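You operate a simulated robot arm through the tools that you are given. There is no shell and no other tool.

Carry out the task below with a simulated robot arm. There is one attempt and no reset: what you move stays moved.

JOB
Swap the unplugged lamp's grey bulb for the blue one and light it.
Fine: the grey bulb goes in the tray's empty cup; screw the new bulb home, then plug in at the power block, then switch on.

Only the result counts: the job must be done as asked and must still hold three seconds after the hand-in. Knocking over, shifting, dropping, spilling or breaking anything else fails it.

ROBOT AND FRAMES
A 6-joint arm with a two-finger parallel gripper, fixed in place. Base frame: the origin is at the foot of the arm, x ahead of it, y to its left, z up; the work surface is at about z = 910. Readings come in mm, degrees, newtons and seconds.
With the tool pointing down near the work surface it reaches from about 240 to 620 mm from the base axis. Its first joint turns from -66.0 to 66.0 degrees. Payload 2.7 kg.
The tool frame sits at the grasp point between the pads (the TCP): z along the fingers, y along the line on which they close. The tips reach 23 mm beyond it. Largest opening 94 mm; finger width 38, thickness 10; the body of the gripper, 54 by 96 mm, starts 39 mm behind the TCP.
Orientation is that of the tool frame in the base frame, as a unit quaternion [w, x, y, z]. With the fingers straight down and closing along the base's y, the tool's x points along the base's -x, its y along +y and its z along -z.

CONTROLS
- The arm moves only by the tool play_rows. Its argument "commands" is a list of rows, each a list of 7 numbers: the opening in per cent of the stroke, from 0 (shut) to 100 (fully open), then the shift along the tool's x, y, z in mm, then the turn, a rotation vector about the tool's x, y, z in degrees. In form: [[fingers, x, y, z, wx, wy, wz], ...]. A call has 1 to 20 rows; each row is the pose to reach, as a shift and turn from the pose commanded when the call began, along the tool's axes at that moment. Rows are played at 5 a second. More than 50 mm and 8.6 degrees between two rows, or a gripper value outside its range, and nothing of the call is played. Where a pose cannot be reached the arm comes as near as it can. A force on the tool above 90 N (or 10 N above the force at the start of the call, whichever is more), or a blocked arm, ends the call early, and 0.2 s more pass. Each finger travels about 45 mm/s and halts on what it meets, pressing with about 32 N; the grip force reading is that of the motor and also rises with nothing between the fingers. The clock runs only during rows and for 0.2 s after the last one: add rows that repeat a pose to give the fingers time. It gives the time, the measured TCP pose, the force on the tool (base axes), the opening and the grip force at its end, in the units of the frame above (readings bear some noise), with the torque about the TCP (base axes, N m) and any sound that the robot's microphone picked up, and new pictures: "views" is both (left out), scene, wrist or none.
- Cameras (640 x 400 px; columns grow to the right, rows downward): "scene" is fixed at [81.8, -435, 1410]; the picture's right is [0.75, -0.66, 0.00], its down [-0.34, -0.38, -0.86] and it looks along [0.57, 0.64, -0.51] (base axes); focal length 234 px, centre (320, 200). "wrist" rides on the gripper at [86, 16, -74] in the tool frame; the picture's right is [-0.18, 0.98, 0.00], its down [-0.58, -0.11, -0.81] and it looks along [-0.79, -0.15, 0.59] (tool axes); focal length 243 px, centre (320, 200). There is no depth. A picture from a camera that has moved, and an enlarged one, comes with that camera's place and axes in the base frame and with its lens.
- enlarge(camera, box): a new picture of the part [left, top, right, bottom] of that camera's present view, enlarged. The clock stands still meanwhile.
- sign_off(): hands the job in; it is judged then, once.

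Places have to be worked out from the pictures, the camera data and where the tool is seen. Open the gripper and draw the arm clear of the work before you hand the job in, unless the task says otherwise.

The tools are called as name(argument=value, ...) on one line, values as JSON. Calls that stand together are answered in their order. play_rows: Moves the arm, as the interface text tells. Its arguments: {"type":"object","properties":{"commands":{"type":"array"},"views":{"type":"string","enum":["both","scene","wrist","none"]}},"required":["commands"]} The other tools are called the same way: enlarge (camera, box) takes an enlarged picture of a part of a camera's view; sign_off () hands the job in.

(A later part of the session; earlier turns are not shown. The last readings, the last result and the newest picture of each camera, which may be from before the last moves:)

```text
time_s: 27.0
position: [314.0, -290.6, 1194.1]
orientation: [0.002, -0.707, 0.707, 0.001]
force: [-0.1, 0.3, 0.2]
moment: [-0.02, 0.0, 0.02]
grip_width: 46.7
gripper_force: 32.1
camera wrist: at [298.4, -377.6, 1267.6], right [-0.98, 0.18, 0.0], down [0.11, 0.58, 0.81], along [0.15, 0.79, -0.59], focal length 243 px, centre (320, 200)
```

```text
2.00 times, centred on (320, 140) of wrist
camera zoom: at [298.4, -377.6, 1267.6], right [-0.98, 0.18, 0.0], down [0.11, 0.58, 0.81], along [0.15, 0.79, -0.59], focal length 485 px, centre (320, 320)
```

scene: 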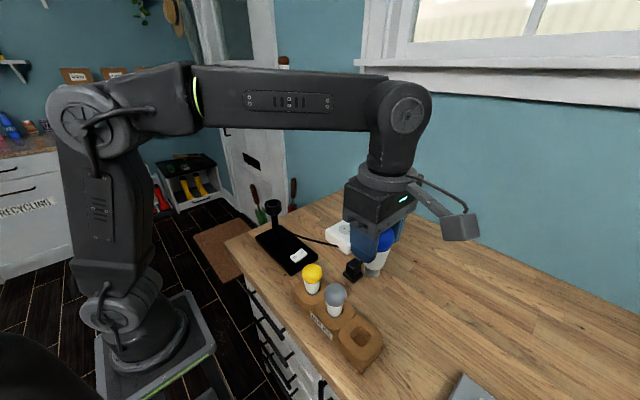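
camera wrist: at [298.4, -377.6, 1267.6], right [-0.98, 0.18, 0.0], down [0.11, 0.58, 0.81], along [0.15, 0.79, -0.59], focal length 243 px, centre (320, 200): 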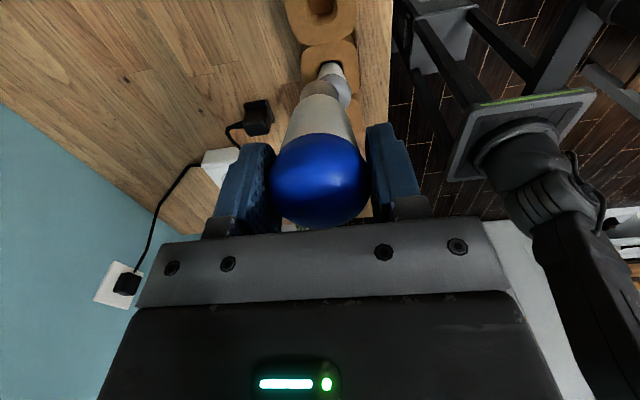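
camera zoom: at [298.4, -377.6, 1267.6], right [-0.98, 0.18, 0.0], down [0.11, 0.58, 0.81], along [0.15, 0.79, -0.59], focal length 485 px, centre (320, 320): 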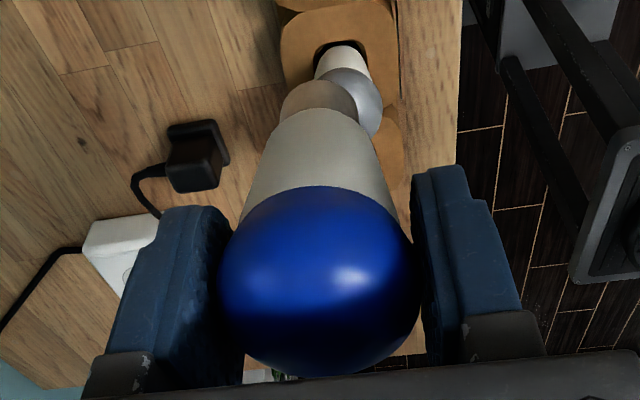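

The blue bulb is out and hangs upright. I'll carry it at this height to above the lamp socket at about (360.6, 89.5).

play_rows(commands=[[20, -19, -2.3, 0, 0, 0, 0], [20, -53, -6.4, 0, 0, 0, 0], [20, -91, -11, 0, 0, 0, 0], [20, -133, -16, 0, 0, 0, 0], [20, -174, -21.1, 0, 0, 0, 0], [20, -216, -26.1, 0, 0, 0, 0], [20, -258, -31.1, 0, 0, 0, 0], [20, -296, -35.7, 0, 0, 0, 0], [20, -330, -39.8, 0, 0, 0, 0], [20, -356, -43, 0, 0, 0, 0], [20, -379, -45.8, 0, 0, 0, 0], [20, -379, -45.8, 0, 0, 0, 0]])

enlarge(camera="scene", box=[230, 120, 310, 240])

enlarge(camera="wrist", box=[220, 0, 420, 200])

```text
time_s: 29.6
position: [359.4, 89.2, 1194.0]
orientation: [0.001, -0.707, 0.707, 0.0]
force: [-0.8, 0.1, -0.5]
moment: [-0.02, 0.03, 0.0]
grip_width: 46.6
gripper_force: 31.9
camera wrist: at [343.8, 1.4, 1267.8], right [-0.98, 0.18, 0.0], down [0.11, 0.58, 0.81], along [0.15, 0.79, -0.59], focal length 243 px, centre (320, 200)
```

scene: 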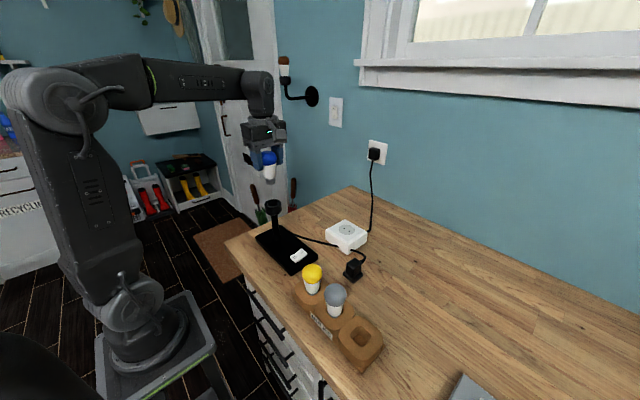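
wrist: 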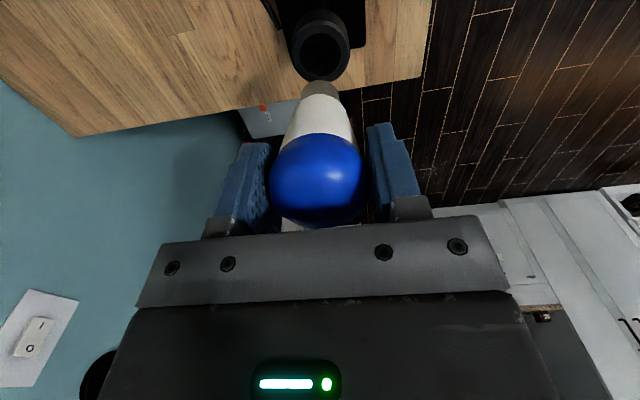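

```text
3.33 times, centred on (270, 180) of scene
camera zoom: at [81.8, -434.9, 1410.0], right [0.75, -0.66, 0.0], down [-0.34, -0.38, -0.86], along [0.57, 0.64, -0.51], focal length 779 px, centre (487, 267)
```

zoom: 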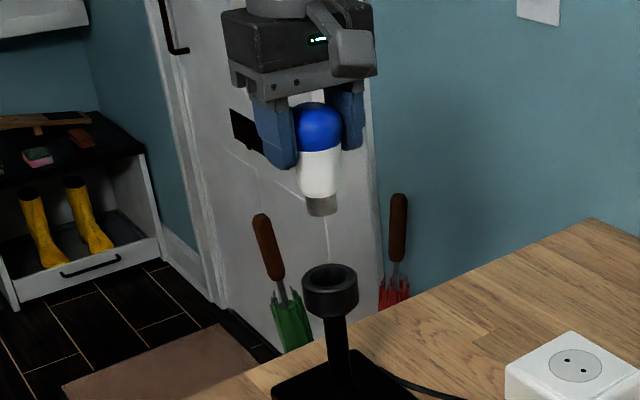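

```text
2.00 times, centred on (320, 100) of wrist
camera zoom: at [343.8, 1.4, 1267.8], right [-0.98, 0.18, 0.0], down [0.11, 0.58, 0.81], along [0.15, 0.79, -0.59], focal length 485 px, centre (320, 400)
```

zoom: 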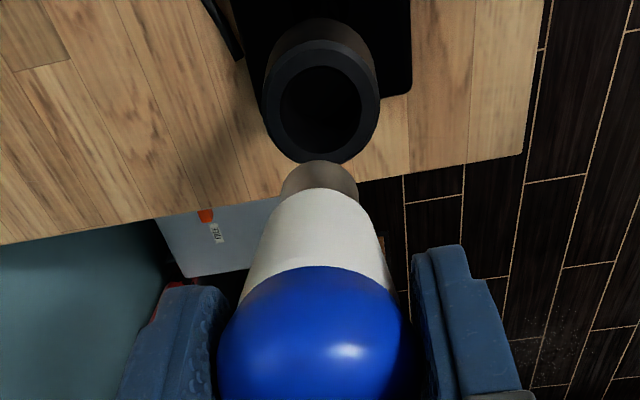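

The socket opening and the cap line up in the wrist view to within about 1 mm. I'll descend to just above the rim and check again.

play_rows(commands=[[20, 0, 0, 25, 0, 0, 0], [20, 0, 0, 45, 0, 0, 0], [20, 0, 0, 60, 0, 0, 0], [20, 0, 0, 66, 0, 0, 0], [20, 0, 0, 66, 0, 0, 0]])

enlarge(camera="scene", box=[240, 140, 310, 230])

enlarge(camera="wrist", box=[250, 20, 390, 160])

```text
time_s: 30.8
position: [360.8, 89.1, 1127.1]
orientation: [0.001, -0.707, 0.707, 0.0]
force: [0.0, 0.0, -0.2]
moment: [0.01, 0.0, -0.01]
grip_width: 46.7
gripper_force: 31.6
camera wrist: at [344.1, 1.1, 1201.6], right [-0.98, 0.18, 0.0], down [0.11, 0.58, 0.81], along [0.15, 0.79, -0.59], focal length 243 px, centre (320, 200)
```

scene: 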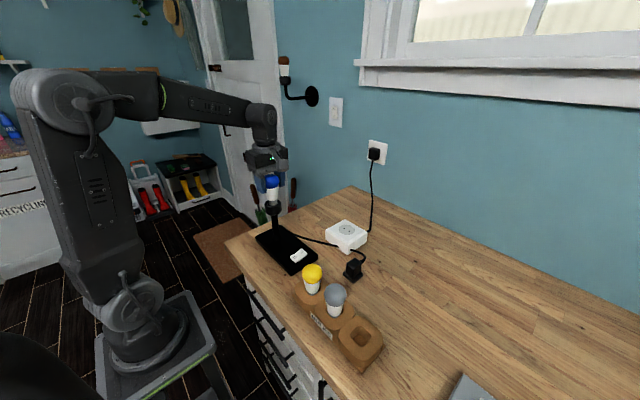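
wrist: 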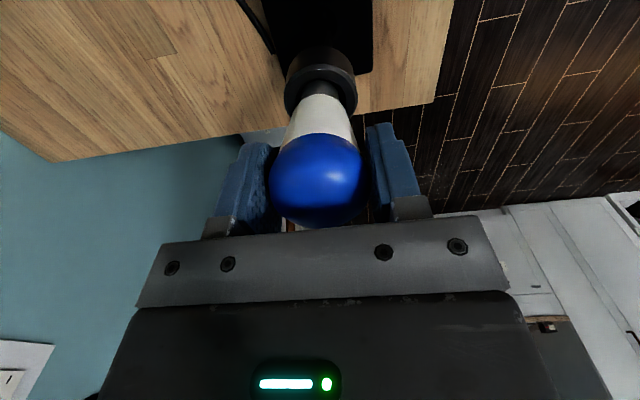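

```text
4.44 times, centred on (275, 185) of scene
camera zoom: at [81.8, -435.0, 1410.0], right [0.75, -0.66, 0.0], down [-0.34, -0.38, -0.86], along [0.57, 0.64, -0.51], focal length 1039 px, centre (520, 267)
```

zoom: 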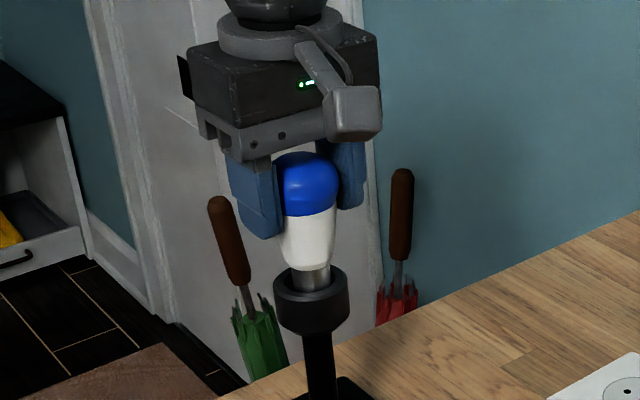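

```text
2.86 times, centred on (320, 90) of wrist
camera zoom: at [344.1, 1.1, 1201.6], right [-0.98, 0.18, 0.0], down [0.11, 0.58, 0.81], along [0.15, 0.79, -0.59], focal length 693 px, centre (320, 514)
```

zoom: 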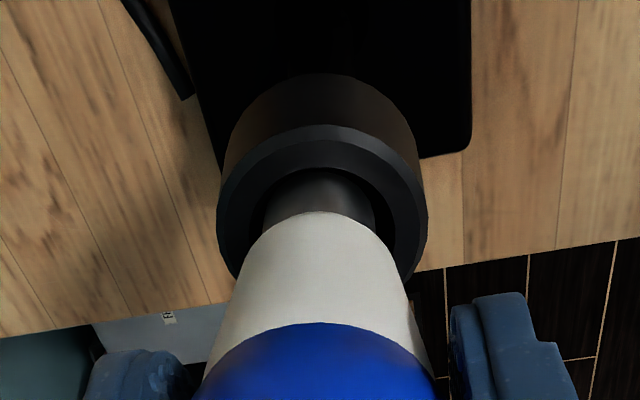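

The cap enters the socket centrally. I'll lower slowly until it meets the thread.

play_rows(commands=[[20, 0, 0.3, 3, 0, 0, 0], [20, 0, 0.3, 6, 0, 0, 0], [20, 0, 0.3, 8, 0, 0, 0]], views="none")

play_rows(commands=[[20, 0, 0, 1, 0, 0, 0], [20, 0, 0, 2, 0, 0, 0]], views="none")

```text
time_s: 31.6
position: [359.9, 88.6, 1120.4]
orientation: [0.0, -0.707, 0.707, 0.001]
force: [-0.5, -0.2, -0.5]
moment: [0.02, 0.02, -0.01]
grip_width: 46.7
gripper_force: 32.4
```

```text
time_s: 32.2
position: [360.0, 89.9, 1118.9]
orientation: [0.001, -0.707, 0.708, 0.001]
force: [-0.3, -0.9, 0.2]
moment: [-0.01, 0.02, -0.02]
grip_width: 46.6
gripper_force: 32.0
```

No contact yet. I'll continue down in small steps.

play_rows(commands=[[20, 0, 0, 1, 0, 0, 0], [20, 0, 0, 1.8, 0, 0, 0]], views="none")

play_rows(commands=[[20, 0, 0, 0.8, 0, 0, 0], [20, 0, 0, 1.3, 0, 0, 0]], views="none")

```text
time_s: 32.8
position: [360.0, 90.6, 1116.4]
orientation: [-0.002, 0.708, -0.707, -0.001]
force: [0.4, 13.8, 3.9]
moment: [0.32, 0.27, 0.01]
grip_width: 46.5
gripper_force: 32.2
```

```text
time_s: 33.4
position: [360.0, 90.7, 1116.2]
orientation: [-0.004, 0.708, -0.707, 0.002]
force: [-1.5, 19.8, 19.4]
moment: [-0.03, 0.02, 0.01]
grip_width: 46.3
gripper_force: 32.1
```

Contact is at about z 1116 with a +y side load of about 20 N, so the socket axis lies about 1.3 mm further in +y. I'll shift that way and ease off the downward push.

play_rows(commands=[[20, -0.7, 0, -0.5, 0, 0, 0], [20, -1.3, 0, -0.8, 0, 0, 0], [20, -1.3, 0, -0.8, 0, 0, 0]], views="both")

enlarge(camera="scene", box=[240, 140, 310, 230])

enlarge(camera="wrist", box=[250, 20, 390, 160])

```text
time_s: 34.2
position: [360.2, 90.7, 1116.1]
orientation: [0.001, -0.707, 0.707, -0.001]
force: [4.3, 8.1, 17.0]
moment: [0.22, -0.16, -0.03]
grip_width: 46.5
gripper_force: 32.5
camera wrist: at [343.7, 2.6, 1189.8], right [-0.98, 0.18, 0.0], down [0.11, 0.58, 0.81], along [0.15, 0.79, -0.59], focal length 243 px, centre (320, 200)
```

scene: 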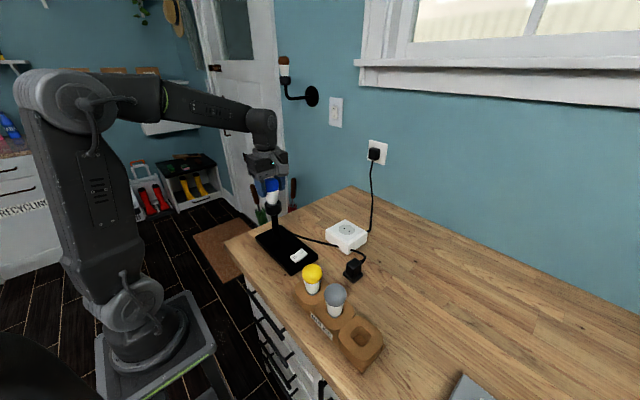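
wrist: 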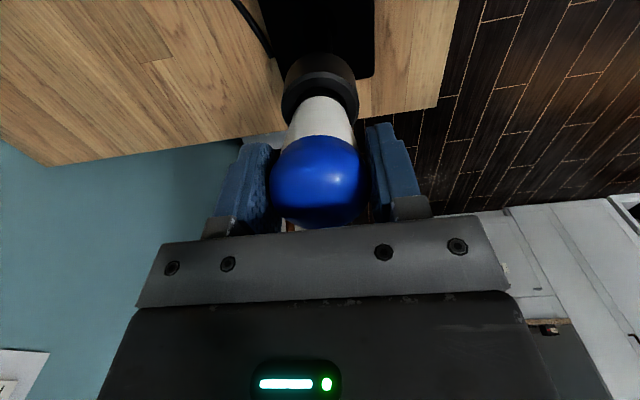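

```text
4.44 times, centred on (275, 185) of scene
camera zoom: at [81.7, -434.7, 1410.0], right [0.75, -0.66, 0.0], down [-0.34, -0.38, -0.86], along [0.57, 0.64, -0.51], focal length 1039 px, centre (520, 267)
```

zoom: 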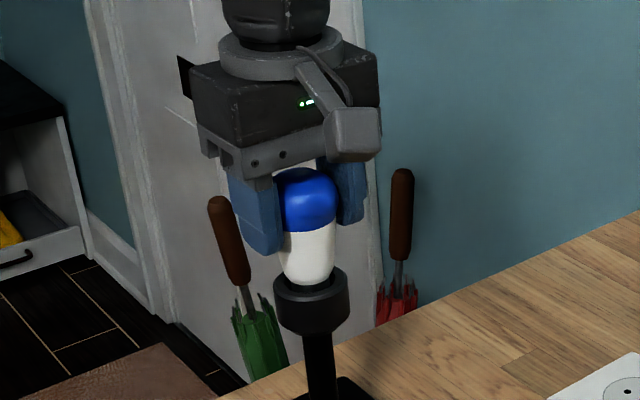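

```text
2.86 times, centred on (320, 90) of wrist
camera zoom: at [343.7, 2.6, 1189.8], right [-0.98, 0.18, 0.0], down [0.11, 0.58, 0.81], along [0.15, 0.79, -0.59], focal length 693 px, centre (320, 514)
```

zoom: 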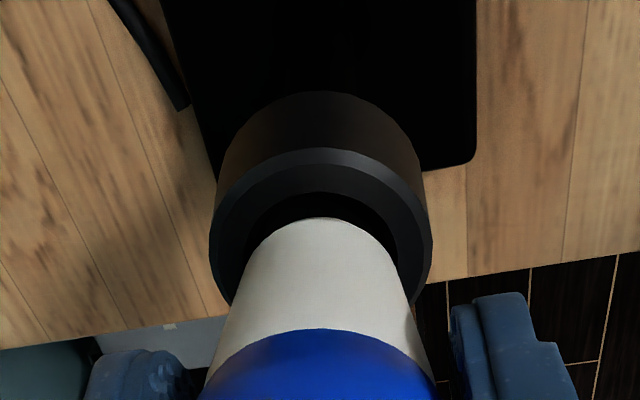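

The cap is seated at the thread start with about 17 N downward load. I'll start screwing clockwise (positive about tool z) with a small feed.

play_rows(commands=[[20, -0.3, 0, 0.1, 0, 0, 8.5], [20, -0.5, 0, 0.3, 0, 0, 17], [20, -0.5, 0, 0.5, 0, 0, 25.5], [20, -0.5, 0, 0.7, 0, 0, 34]], views="wrist")

```text
time_s: 35.2
position: [359.9, 90.5, 1113.4]
orientation: [0.001, -0.468, 0.883, -0.001]
force: [7.0, -5.1, 14.0]
moment: [-0.32, 0.0, -0.01]
grip_width: 46.7
gripper_force: 32.0
camera wrist: at [298.0, 26.7, 1188.6], right [-0.71, 0.7, 0.0], down [0.42, 0.42, 0.81], along [0.57, 0.57, -0.59], focal length 243 px, centre (320, 200)
```

wrist: 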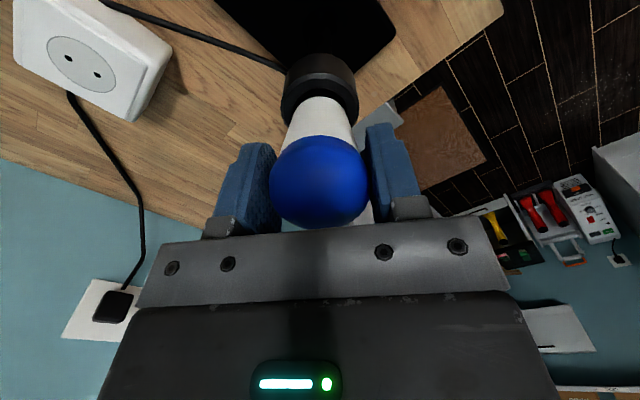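

The bulb is feeding down (z 1113.4, Fz 14 N, low torque). I'll keep turning clockwise with feed and a slight lateral correction.

play_rows(commands=[[20, 0, -0.3, 0.2, 0, 0, 8.5], [20, 0, -0.4, 0.4, 0, 0, 17], [20, 0, -0.4, 0.6, 0, 0, 25.5], [20, 0, -0.4, 0.8, 0, 0, 34]], views="none")

```text
time_s: 36.2
position: [359.9, 89.7, 1113.5]
orientation: [0.001, -0.19, 0.982, 0.001]
force: [2.2, -8.7, 4.2]
moment: [-0.03, -0.08, -0.01]
grip_width: 46.8
gripper_force: 32.4
```

Fz dropped to 4 N, so the thread is drawing the bulb in faster than my feed. I'll continue with a little more feed.

play_rows(commands=[[20, 0, -0.3, 0.3, 0, 0, 8.5], [20, 0.1, -0.5, 0.6, 0, 0, 17], [20, 0.1, -0.5, 0.9, 0, 0, 25.5], [20, 0.1, -0.5, 1.2, 0, 0, 34]], views="wrist")

```text
time_s: 37.2
position: [360.5, 90.6, 1111.4]
orientation: [0.0, 0.106, 0.994, 0.001]
force: [0.3, -8.4, 1.6]
moment: [0.08, 0.0, 0.04]
grip_width: 46.4
gripper_force: 31.7
camera wrist: at [279.1, 123.0, 1186.3], right [0.39, 0.92, 0.0], down [0.55, -0.23, 0.81], along [0.74, -0.31, -0.59], focal length 243 px, centre (320, 200)
```

wrist: 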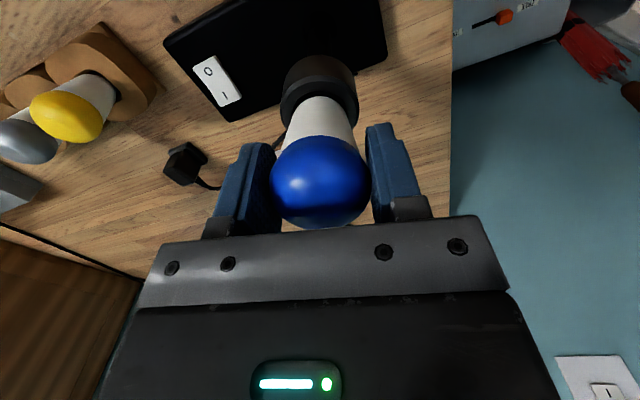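

It's still feeding smoothly with low torque after 102°. I'll continue clockwise and watch for the torque rise at the end stop.

play_rows(commands=[[20, 0, -0.3, 0.3, 0, 0, 8.5], [20, 0, -0.4, 0.6, 0, 0, 17], [20, 0, -0.4, 0.9, 0, 0, 25.5], [20, 0, -0.4, 1.1, 0, 0, 34]], views="none")

```text
time_s: 38.2
position: [359.9, 89.8, 1110.9]
orientation: [0.0, 0.391, 0.92, 0.001]
force: [0.5, -1.0, 0.0]
moment: [-0.01, -0.09, -0.03]
grip_width: 46.8
gripper_force: 31.5
```

Forces are near zero at z≈1110.9 after 136°. I'll continue turning.

play_rows(commands=[[20, 0, 0, 0.3, 0, 0, 8.5], [20, 0, 0, 0.5, 0, 0, 17], [20, 0, 0, 0.7, 0, 0, 25.5], [20, 0, 0, 0.9, 0, 0, 34]], views="wrist")

enlarge(camera="wrist", box=[250, 20, 390, 160])

enlarge(camera="scene", box=[240, 140, 310, 230])

```text
time_s: 39.2
position: [359.7, 89.9, 1110.8]
orientation: [0.001, 0.643, 0.766, 0.0]
force: [-2.4, -2.2, 0.9]
moment: [-0.05, 0.01, 0.78]
grip_width: 46.3
gripper_force: 31.7
camera wrist: at [361.1, 176.6, 1184.7], right [1.0, -0.01, 0.0], down [-0.01, -0.59, 0.81], along [-0.01, -0.81, -0.59], focal length 243 px, centre (320, 200)
```

wrist: 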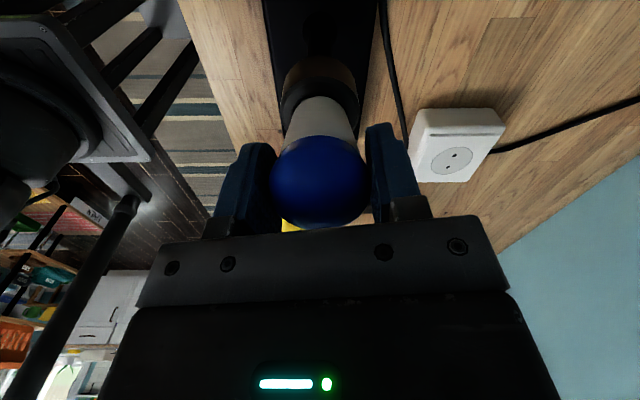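

```text
2.86 times, centred on (320, 90) of wrist
camera zoom: at [361.1, 176.6, 1184.7], right [1.0, -0.01, 0.0], down [-0.01, -0.59, 0.81], along [-0.01, -0.81, -0.59], focal length 693 px, centre (320, 514)
```

zoom: 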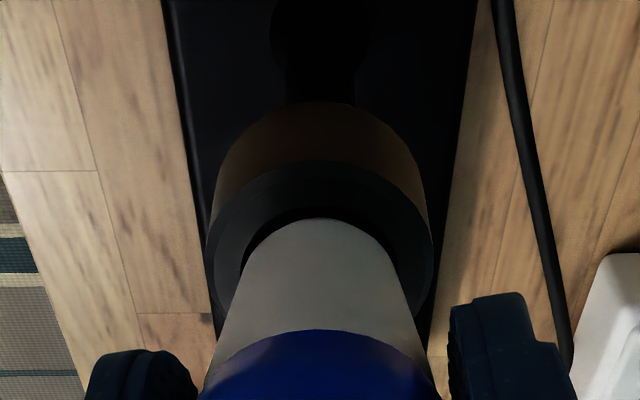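

```text
4.44 times, centred on (275, 185) of scene
camera zoom: at [81.7, -435.0, 1409.9], right [0.75, -0.66, 0.0], down [-0.34, -0.38, -0.86], along [0.57, 0.64, -0.51], focal length 1039 px, centre (520, 267)
```

zoom: 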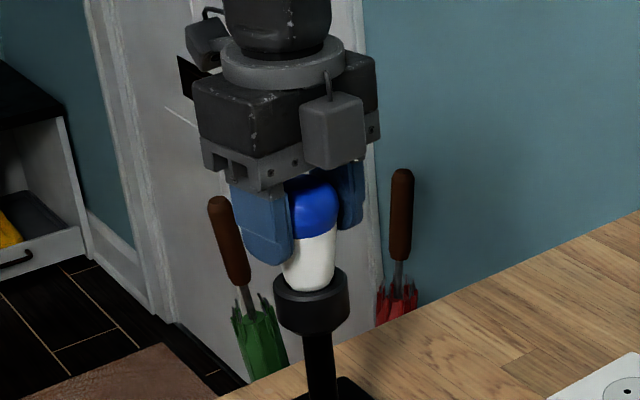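

The torque jumped to 0.78 Nm with z at 1110.8, the same height the grey bulb had when home. I'll give it one small extra turn to confirm the stop.

play_rows(commands=[[20, 0, 0, 0, 0, 0, 4], [20, 0, 0, 0, 0, 0, 8], [20, 0, 0, 0, 0, 0, 8]], views="none")

```text
time_s: 40.0
position: [360.4, 89.6, 1111.0]
orientation: [-0.001, 0.695, 0.719, 0.001]
force: [-4.8, -1.7, 1.9]
moment: [-0.01, 0.03, 0.48]
grip_width: 46.5
gripper_force: 32.3
```

The hand now slips against the stop (torque fell to 0.48 Nm without z change), so the bulb is home. I'll open the fingers and rise clear.

play_rows(commands=[[40, 0, 0, 0, 0, 0, 0], [60, 0, 0, 0, 0, 0, 0], [100, 0, 0, 0, 0, 0, 0], [100, 0, 0, 0, 0, 0, 0], [100, 0, 0, -20, 0, 0, 0], [100, 0, 0, -55, 0, 0, 0], [100, 0, 0, -95, 0, 0, 0], [100, 0, 0, -95, 0, 0, 0]])

enlarge(camera="scene", box=[230, 150, 390, 290])

enlarge(camera="wrist", box=[250, 0, 400, 120])

```text
time_s: 41.8
position: [358.9, 89.3, 1206.5]
orientation: [0.0, 0.695, 0.719, 0.0]
force: [-0.7, 0.0, 0.1]
moment: [0.0, -0.02, 0.03]
grip_width: 93.9
gripper_force: 0.1
camera wrist: at [372.4, 174.9, 1280.3], right [0.99, -0.15, 0.0], down [-0.09, -0.59, 0.81], along [-0.12, -0.8, -0.59], focal length 243 px, centre (320, 200)
```

scene: 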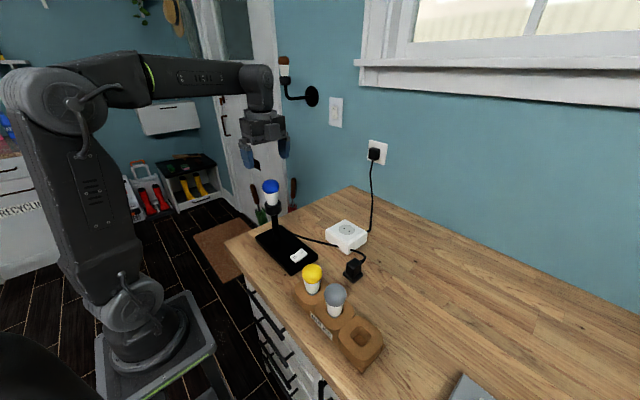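
wrist: 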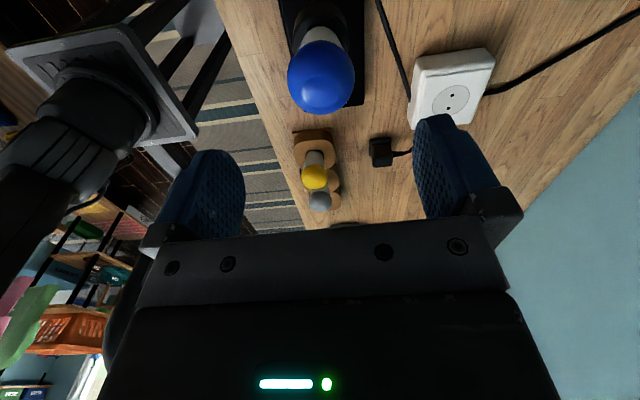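

```text
2.86 times, centred on (310, 220) of scene
camera zoom: at [81.8, -435.0, 1410.0], right [0.75, -0.66, 0.0], down [-0.34, -0.38, -0.86], along [0.57, 0.64, -0.51], focal length 668 px, centre (349, 143)
```

zoom: 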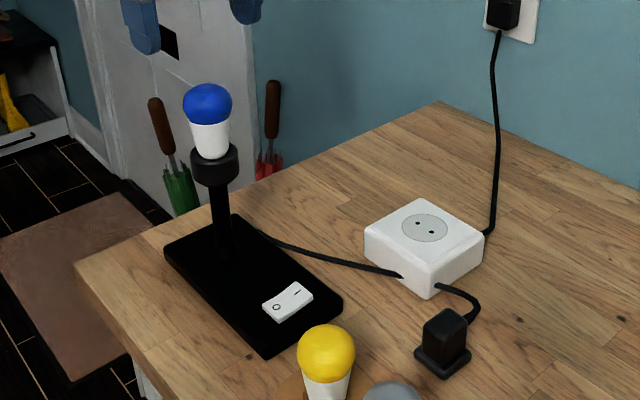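

```text
3.33 times, centred on (325, 60) of wrist
camera zoom: at [372.4, 174.9, 1280.3], right [0.99, -0.15, 0.0], down [-0.09, -0.59, 0.81], along [-0.12, -0.8, -0.59], focal length 809 px, centre (303, 667)
```

zoom: 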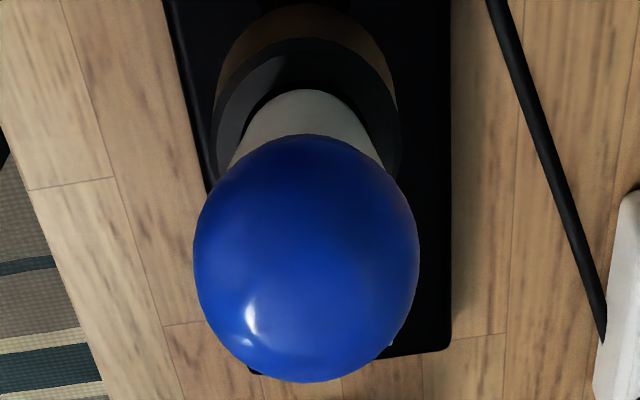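

The blue bulb stands upright in the lamp. Next is the plug, which I estimate at about (436, -160), with the block's socket near (527, -53, z≈958). I'll move over the plug with the fingers closing along base y and look at it closely.

play_rows(commands=[[100, -22.9, 6.1, 0, 0, 0, -8], [100, -45.8, 12.3, 0, 0, 0, -16], [100, -68.7, 18.4, 0, 0, 0, -24], [100, -91.6, 24.5, 0, 0, 0, -32], [100, -114.5, 30.7, 10, 0, 0, -40], [100, -137.4, 36.8, 25, 0, 0, -48], [100, -160.3, 43, 45, 0, 0, -56], [100, -183.2, 49.1, 65, 0, 0, -64], [100, -206.1, 55.2, 85, 0, 0, -72], [100, -229, 61.4, 105, 0, 0, -80], [100, -251.9, 67.5, 116, 0, 0, -88], [100, -251.9, 67.5, 116, 0, 0, -88]])

enlarge(camera="wrist", box=[220, 0, 420, 140])

```text
time_s: 44.4
position: [436.8, -159.9, 1090.0]
orientation: [0.001, -0.001, 1.0, 0.002]
force: [0.5, 0.1, -0.8]
moment: [-0.01, -0.01, -0.01]
grip_width: 93.9
gripper_force: 0.1
camera wrist: at [351.3, -144.6, 1163.6], right [0.18, 0.98, 0.0], down [0.58, -0.11, 0.81], along [0.79, -0.15, -0.59], focal length 243 px, centre (320, 200)
```

scene: 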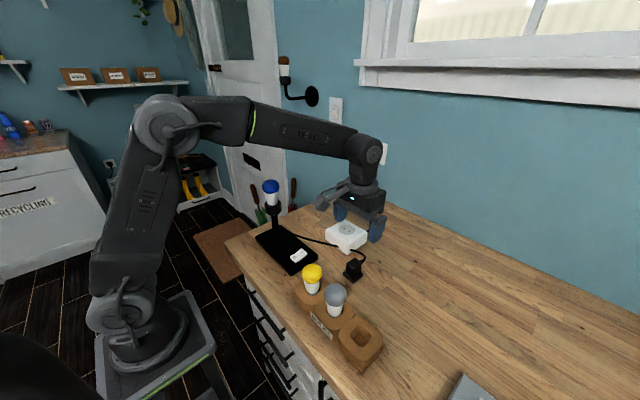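
wrist: 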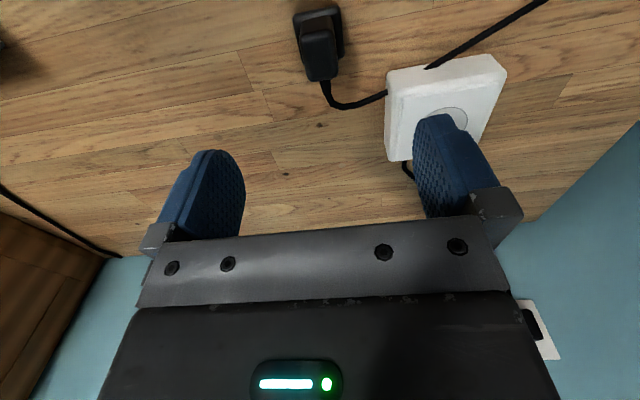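

```text
2.86 times, centred on (320, 70) of wrist
camera zoom: at [351.3, -144.6, 1163.6], right [0.18, 0.98, 0.0], down [0.58, -0.11, 0.81], along [0.79, -0.15, -0.59], focal length 693 px, centre (320, 571)
```

zoom: 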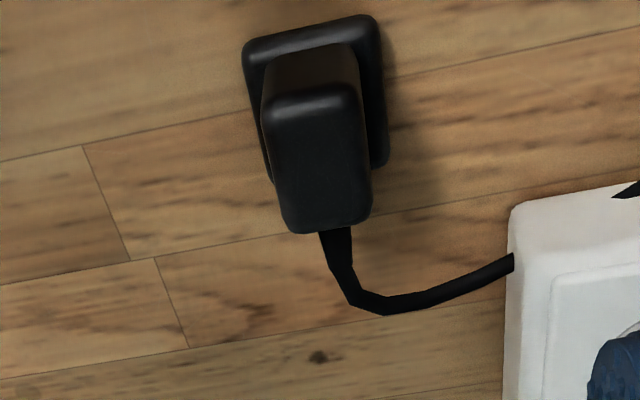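

The plug is aligned with the base axes: its body is about 26 mm in y by 35 mm in x with the top near z≈950, centred near (440.5, -161) on a flange. I'll narrow the fingers to 60% and go down partway to verify.

play_rows(commands=[[60, -2, -0.6, 30, 0, 0, 0], [60, -4, -1.2, 60, 0, 0, 0], [60, -4, -1.2, 85, 0, 0, 0], [60, -4, -1.2, 85, 0, 0, 0]])

enlarge(camera="wrist", box=[220, 0, 420, 180])

enlarge(camera="scene", box=[320, 190, 420, 300])

```text
time_s: 45.4
position: [441.3, -159.9, 1003.6]
orientation: [0.0, 0.0, 1.0, 0.001]
force: [0.0, -0.2, 0.6]
moment: [0.01, 0.02, -0.02]
grip_width: 56.3
gripper_force: 0.0
camera wrist: at [354.7, -145.4, 1077.8], right [0.18, 0.98, 0.0], down [0.58, -0.11, 0.81], along [0.79, -0.15, -0.59], focal length 243 px, centre (320, 200)
```

scene: 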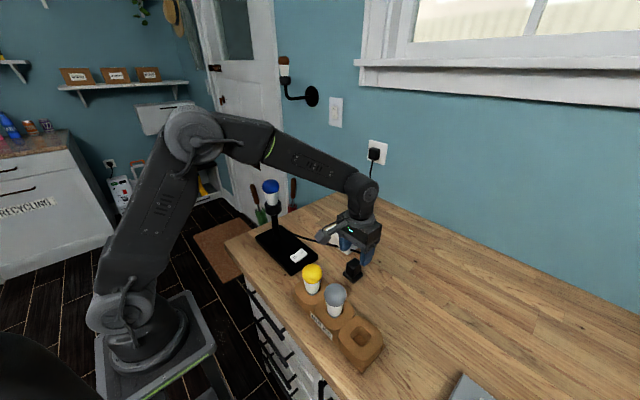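
wrist: 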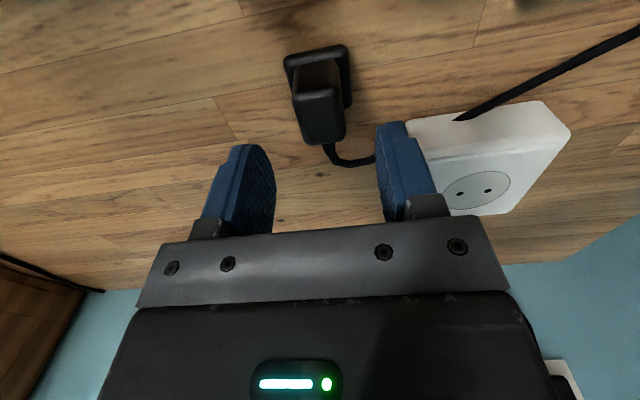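

```text
2.22 times, centred on (320, 90) of wrist
camera zoom: at [354.7, -145.4, 1077.8], right [0.18, 0.98, 0.0], down [0.58, -0.11, 0.81], along [0.79, -0.15, -0.59], focal length 539 px, centre (320, 444)
```

zoom: 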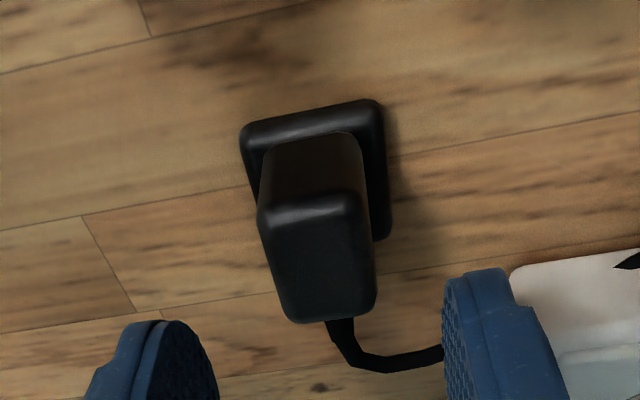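

```text
3.64 times, centred on (370, 245) of scene
camera zoom: at [81.8, -435.0, 1410.0], right [0.75, -0.66, 0.0], down [-0.34, -0.38, -0.86], along [0.57, 0.64, -0.51], focal length 850 px, centre (138, 36)
```

zoom: 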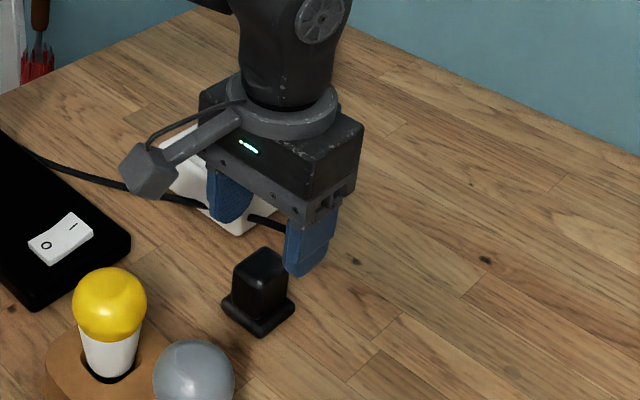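

The plug body is centred between the fingers and square to them. I'll descend to TCP z≈949 with the tips just above the flange, and close on the body.

play_rows(commands=[[60, 0, 0, 25, 0, 0, 0], [60, 0, 0, 45, 0, 0, 0], [60, 0, 0, 54.5, 0, 0, 0], [60, 0, 0, 54.5, 0, 0, 0]])

enlarge(camera="wrist", box=[220, 40, 420, 220])

enlarge(camera="scene", box=[320, 210, 400, 300])

```text
time_s: 46.4
position: [440.0, -161.5, 949.9]
orientation: [0.0, 0.0, 1.0, 0.0]
force: [-0.7, -0.6, -0.3]
moment: [0.0, -0.04, -0.02]
grip_width: 56.5
gripper_force: 0.0
camera wrist: at [354.3, -145.5, 1023.7], right [0.18, 0.98, 0.0], down [0.58, -0.11, 0.81], along [0.79, -0.15, -0.59], focal length 243 px, centre (320, 200)
```

scene: 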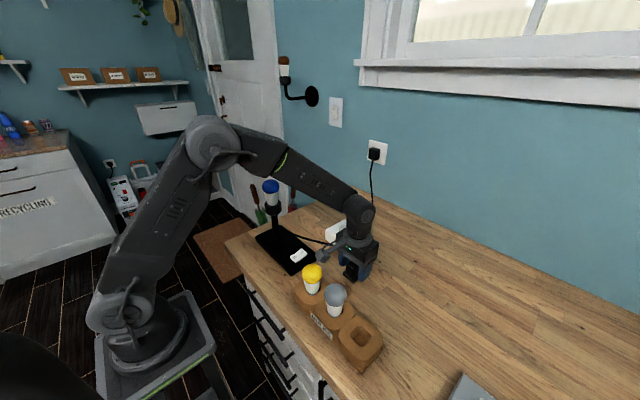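
wrist: 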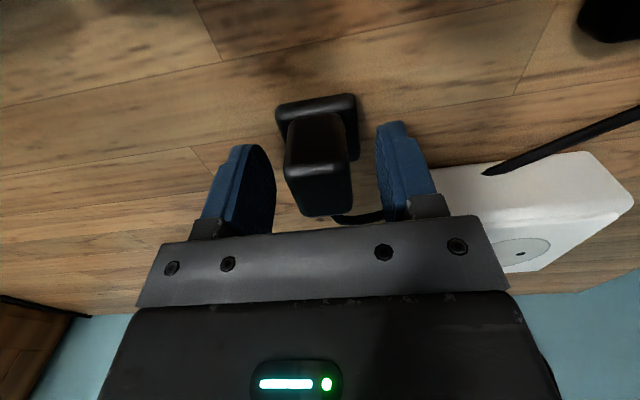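

```text
2.22 times, centred on (320, 130) of wrist
camera zoom: at [354.3, -145.5, 1023.7], right [0.18, 0.98, 0.0], down [0.58, -0.11, 0.81], along [0.79, -0.15, -0.59], focal length 539 px, centre (320, 356)
```

zoom: 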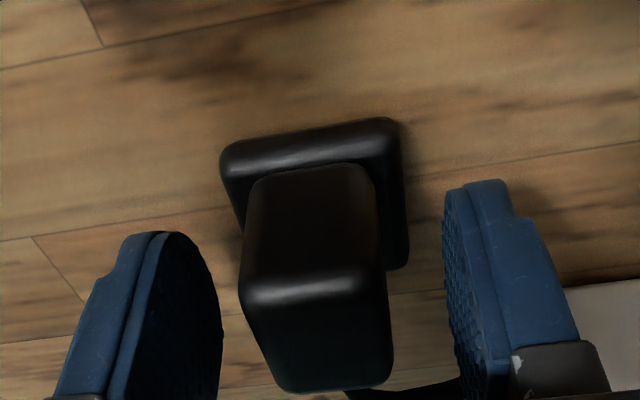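

```text
4.44 times, centred on (360, 255) of scene
camera zoom: at [81.8, -435.0, 1410.0], right [0.75, -0.66, 0.0], down [-0.34, -0.38, -0.86], along [0.57, 0.64, -0.51], focal length 1039 px, centre (142, -44)
```

zoom: 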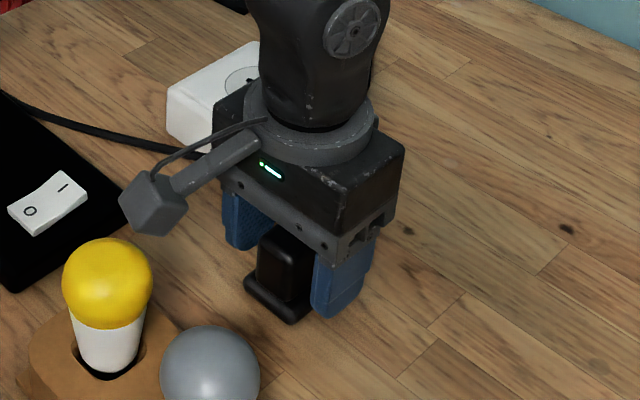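

The fingers straddle the body just above the flange. I'll close on the plug.

play_rows(commands=[[40, 0, 0, 0, 0, 0, 0], [30, 0, 0, 0, 0, 0, 0], [20, 0, 0, 0, 0, 0, 0], [10, 0, 0, 0, 0, 0, 0], [10, 0, 0, 0, 0, 0, 0]], views="wrist")

```text
time_s: 47.6
position: [441.0, -161.2, 950.3]
orientation: [0.0, 0.001, 1.0, 0.002]
force: [-1.0, 0.3, -0.5]
moment: [-0.04, 0.01, 0.02]
grip_width: 27.5
gripper_force: 31.9
camera wrist: at [354.3, -145.5, 1023.9], right [0.18, 0.98, 0.0], down [0.58, -0.11, 0.81], along [0.79, -0.15, -0.59], focal length 243 px, centre (320, 200)
```

wrist: 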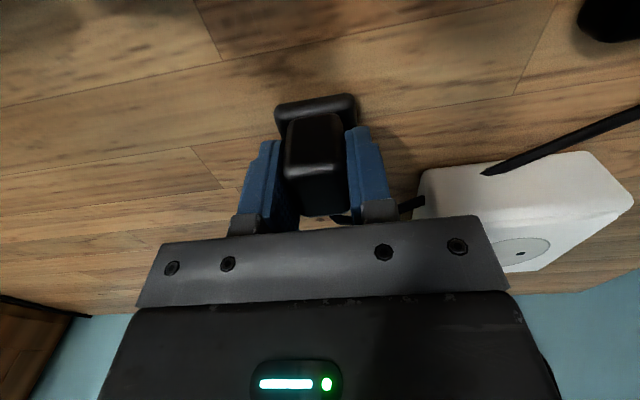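

The plug is gripped at 27.5 mm with no side load. I'll lift it and look at its pins and cord.

play_rows(commands=[[10, 0, 0, -10, 0, 0, 0], [10, 0, 0, -25, 0, 0, 0], [10, 0, 0, -45, 0, 0, 0], [10, 0, 0, -70, 0, 0, 0], [10, 0, 0, -70, 0, 0, 0]])

enlarge(camera="scene", box=[310, 190, 410, 300])

enlarge(camera="wrist", box=[220, 40, 420, 240])

```text
time_s: 48.8
position: [440.0, -160.4, 1020.4]
orientation: [0.0, 0.0, 1.0, 0.001]
force: [-0.3, 0.6, -1.5]
moment: [0.02, -0.02, -0.02]
grip_width: 27.3
gripper_force: 32.0
camera wrist: at [353.6, -145.1, 1094.3], right [0.18, 0.98, 0.0], down [0.58, -0.11, 0.81], along [0.79, -0.15, -0.59], focal length 243 px, centre (320, 200)
```

scene: 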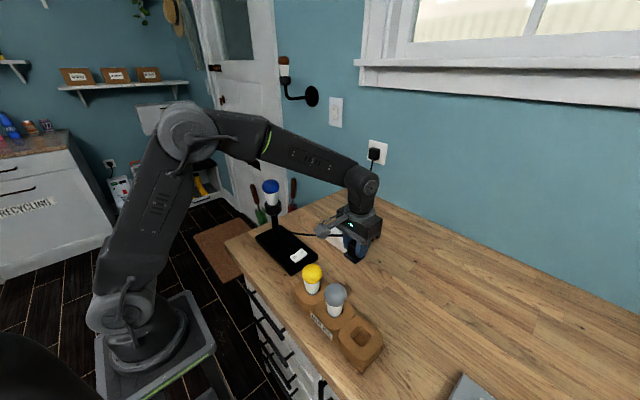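
wrist: 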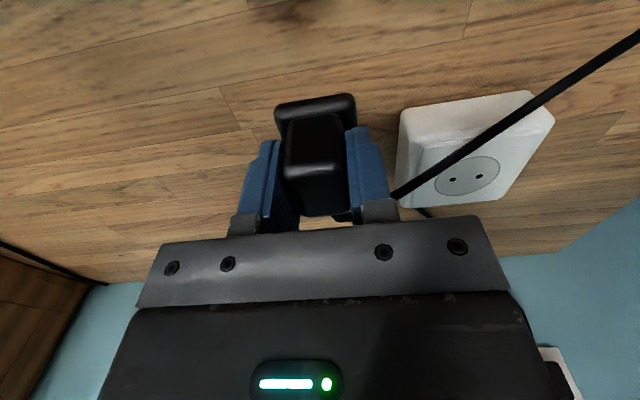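

```text
3.64 times, centred on (360, 245) of scene
camera zoom: at [81.8, -435.0, 1410.0], right [0.75, -0.66, 0.0], down [-0.34, -0.38, -0.86], along [0.57, 0.64, -0.51], focal length 850 px, centre (174, 36)
```

zoom: 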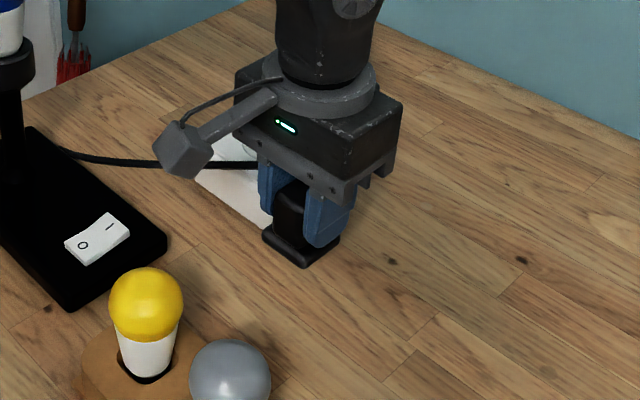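

```text
2.00 times, centred on (320, 140) of wrist
camera zoom: at [353.6, -145.1, 1094.3], right [0.18, 0.98, 0.0], down [0.58, -0.11, 0.81], along [0.79, -0.15, -0.59], focal length 485 px, centre (320, 320)
```

zoom: 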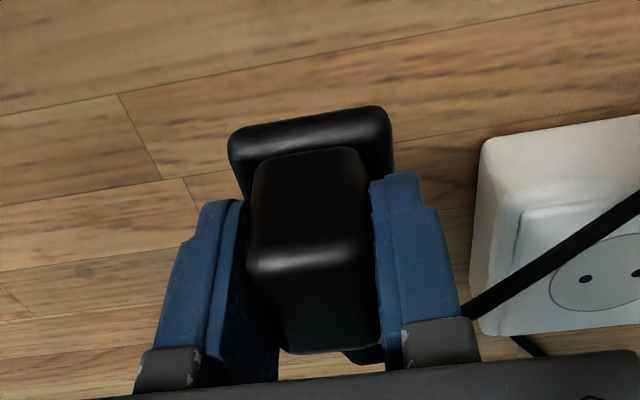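

The plug came up cleanly. The block's holes are at about (528.6, -62.8) and (527.7, -42.8), so the socket centre is about (528, -53, z≈957) with the holes spaced along y. I'll carry the plug high over it and inspect the underside.

play_rows(commands=[[10, -10, 12, -12, 0, 0, 0], [10, -27, 33, -30, 0, 0, 0], [10, -45, 55, -50, 0, 0, 0], [10, -63, 77, -65, 0, 0, 0], [10, -79, 97, -70, 0, 0, 0], [10, -87.7, 108, -70, 0, 0, 0], [10, -87.7, 108, -70, 0, 0, 0]])

enlarge(camera="scene", box=[300, 160, 400, 270])

enlarge(camera="wrist", box=[220, 0, 420, 180])

```text
time_s: 50.4
position: [528.4, -54.4, 1091.0]
orientation: [-0.001, 0.0, 1.0, 0.001]
force: [-0.5, -0.1, -0.3]
moment: [0.02, 0.01, -0.02]
grip_width: 27.6
gripper_force: 31.9
camera wrist: at [441.4, -37.8, 1164.6], right [0.18, 0.98, 0.0], down [0.58, -0.11, 0.81], along [0.79, -0.15, -0.59], focal length 243 px, centre (320, 200)
```

scene: 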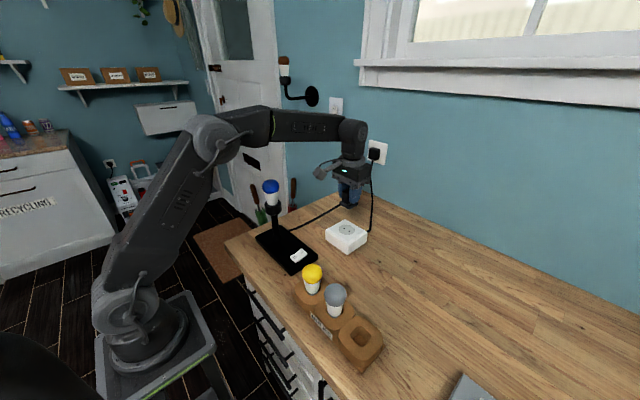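
wrist: 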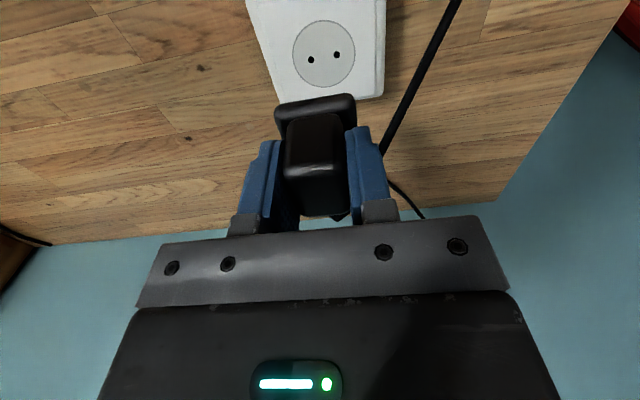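

```text
3.64 times, centred on (350, 215) of scene
camera zoom: at [81.8, -434.9, 1410.0], right [0.75, -0.66, 0.0], down [-0.34, -0.38, -0.86], along [0.57, 0.64, -0.51], focal length 850 px, centre (211, 146)
```

zoom: 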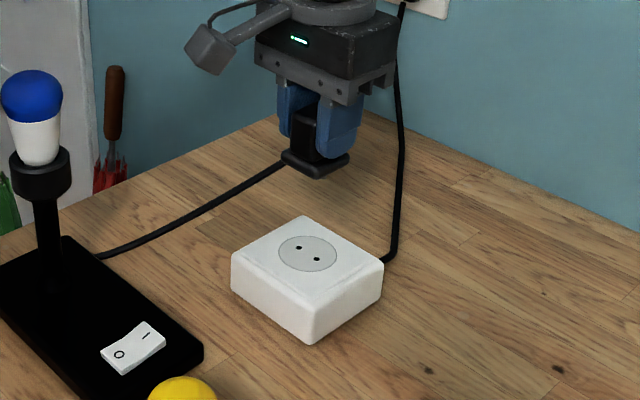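

```text
2.22 times, centred on (320, 90) of wrist
camera zoom: at [441.4, -37.8, 1164.6], right [0.18, 0.98, 0.0], down [0.58, -0.11, 0.81], along [0.79, -0.15, -0.59], focal length 539 px, centre (320, 444)
```

zoom: 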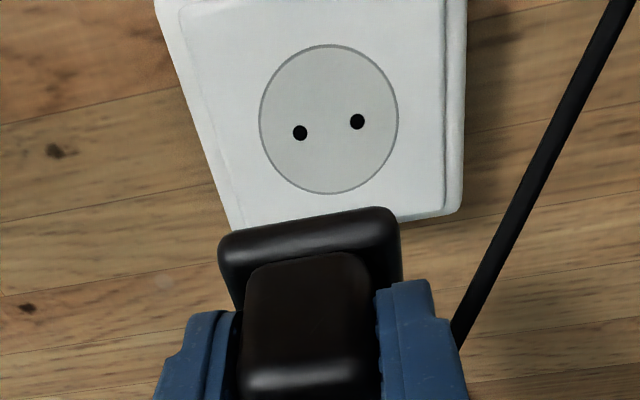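

No pins show from here. The wrist view puts the socket centre about 2.8 mm in +y and 1.5–2 mm in +x from my TCP, so I'll correct that and lower to about 15 mm above the block to check again.

play_rows(commands=[[10, -1, 2, 25, 0, 0, 0], [10, -1.7, 2.8, 50, 0, 0, 0], [10, -1.7, 2.8, 70, 0, 0, 0], [10, -1.7, 2.8, 78, 0, 0, 0], [10, -1.7, 2.8, 78, 0, 0, 0]])

enlarge(camera="scene", box=[310, 190, 380, 260])

enlarge(camera="wrist", box=[230, 20, 410, 160])

```text
time_s: 51.6
position: [530.0, -50.0, 1012.9]
orientation: [0.0, 0.0, 1.0, 0.001]
force: [0.3, 0.4, -1.2]
moment: [0.0, 0.02, 0.01]
grip_width: 27.6
gripper_force: 32.3
camera wrist: at [443.2, -34.7, 1085.8], right [0.18, 0.98, 0.0], down [0.58, -0.11, 0.81], along [0.79, -0.15, -0.59], focal length 243 px, centre (320, 200)
```

scene: 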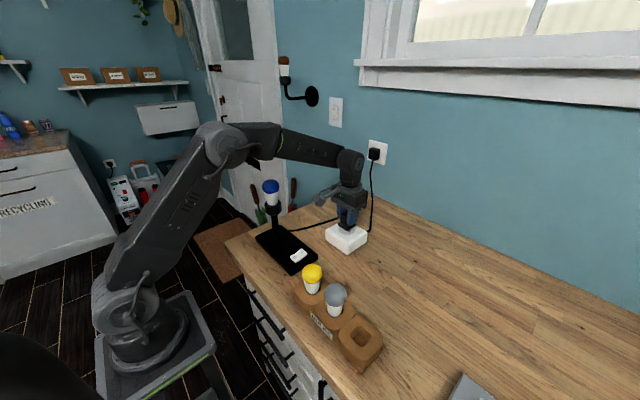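
wrist: 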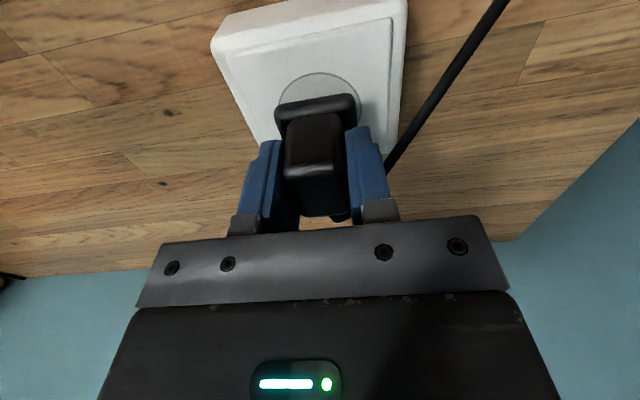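

```text
5.71 times, centred on (345, 225) of scene
camera zoom: at [81.8, -435.0, 1410.0], right [0.75, -0.66, 0.0], down [-0.34, -0.38, -0.86], along [0.57, 0.64, -0.51], focal length 1335 px, centre (177, 57)
```

zoom: 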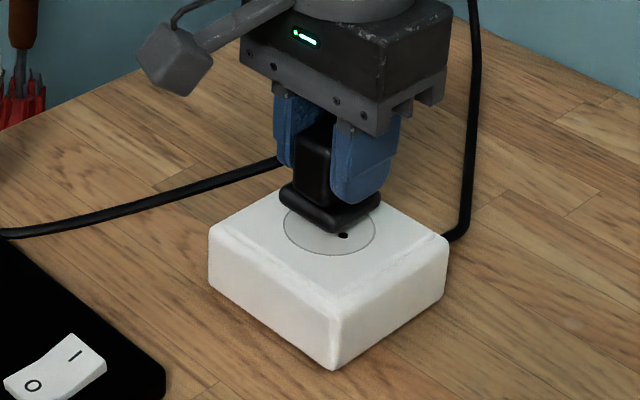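

```text
2.86 times, centred on (320, 90) of wrist
camera zoom: at [443.2, -34.7, 1085.8], right [0.18, 0.98, 0.0], down [0.58, -0.11, 0.81], along [0.79, -0.15, -0.59], focal length 693 px, centre (320, 514)
```

zoom: 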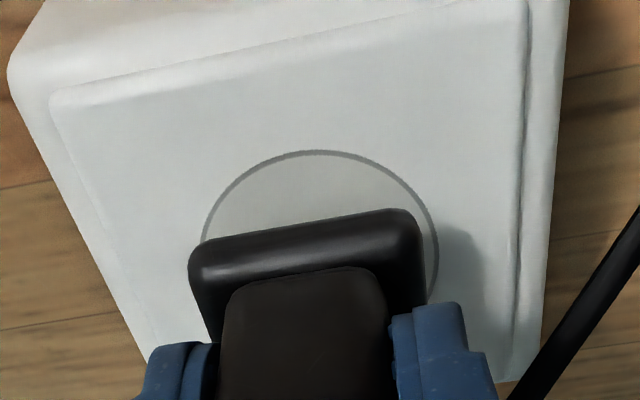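

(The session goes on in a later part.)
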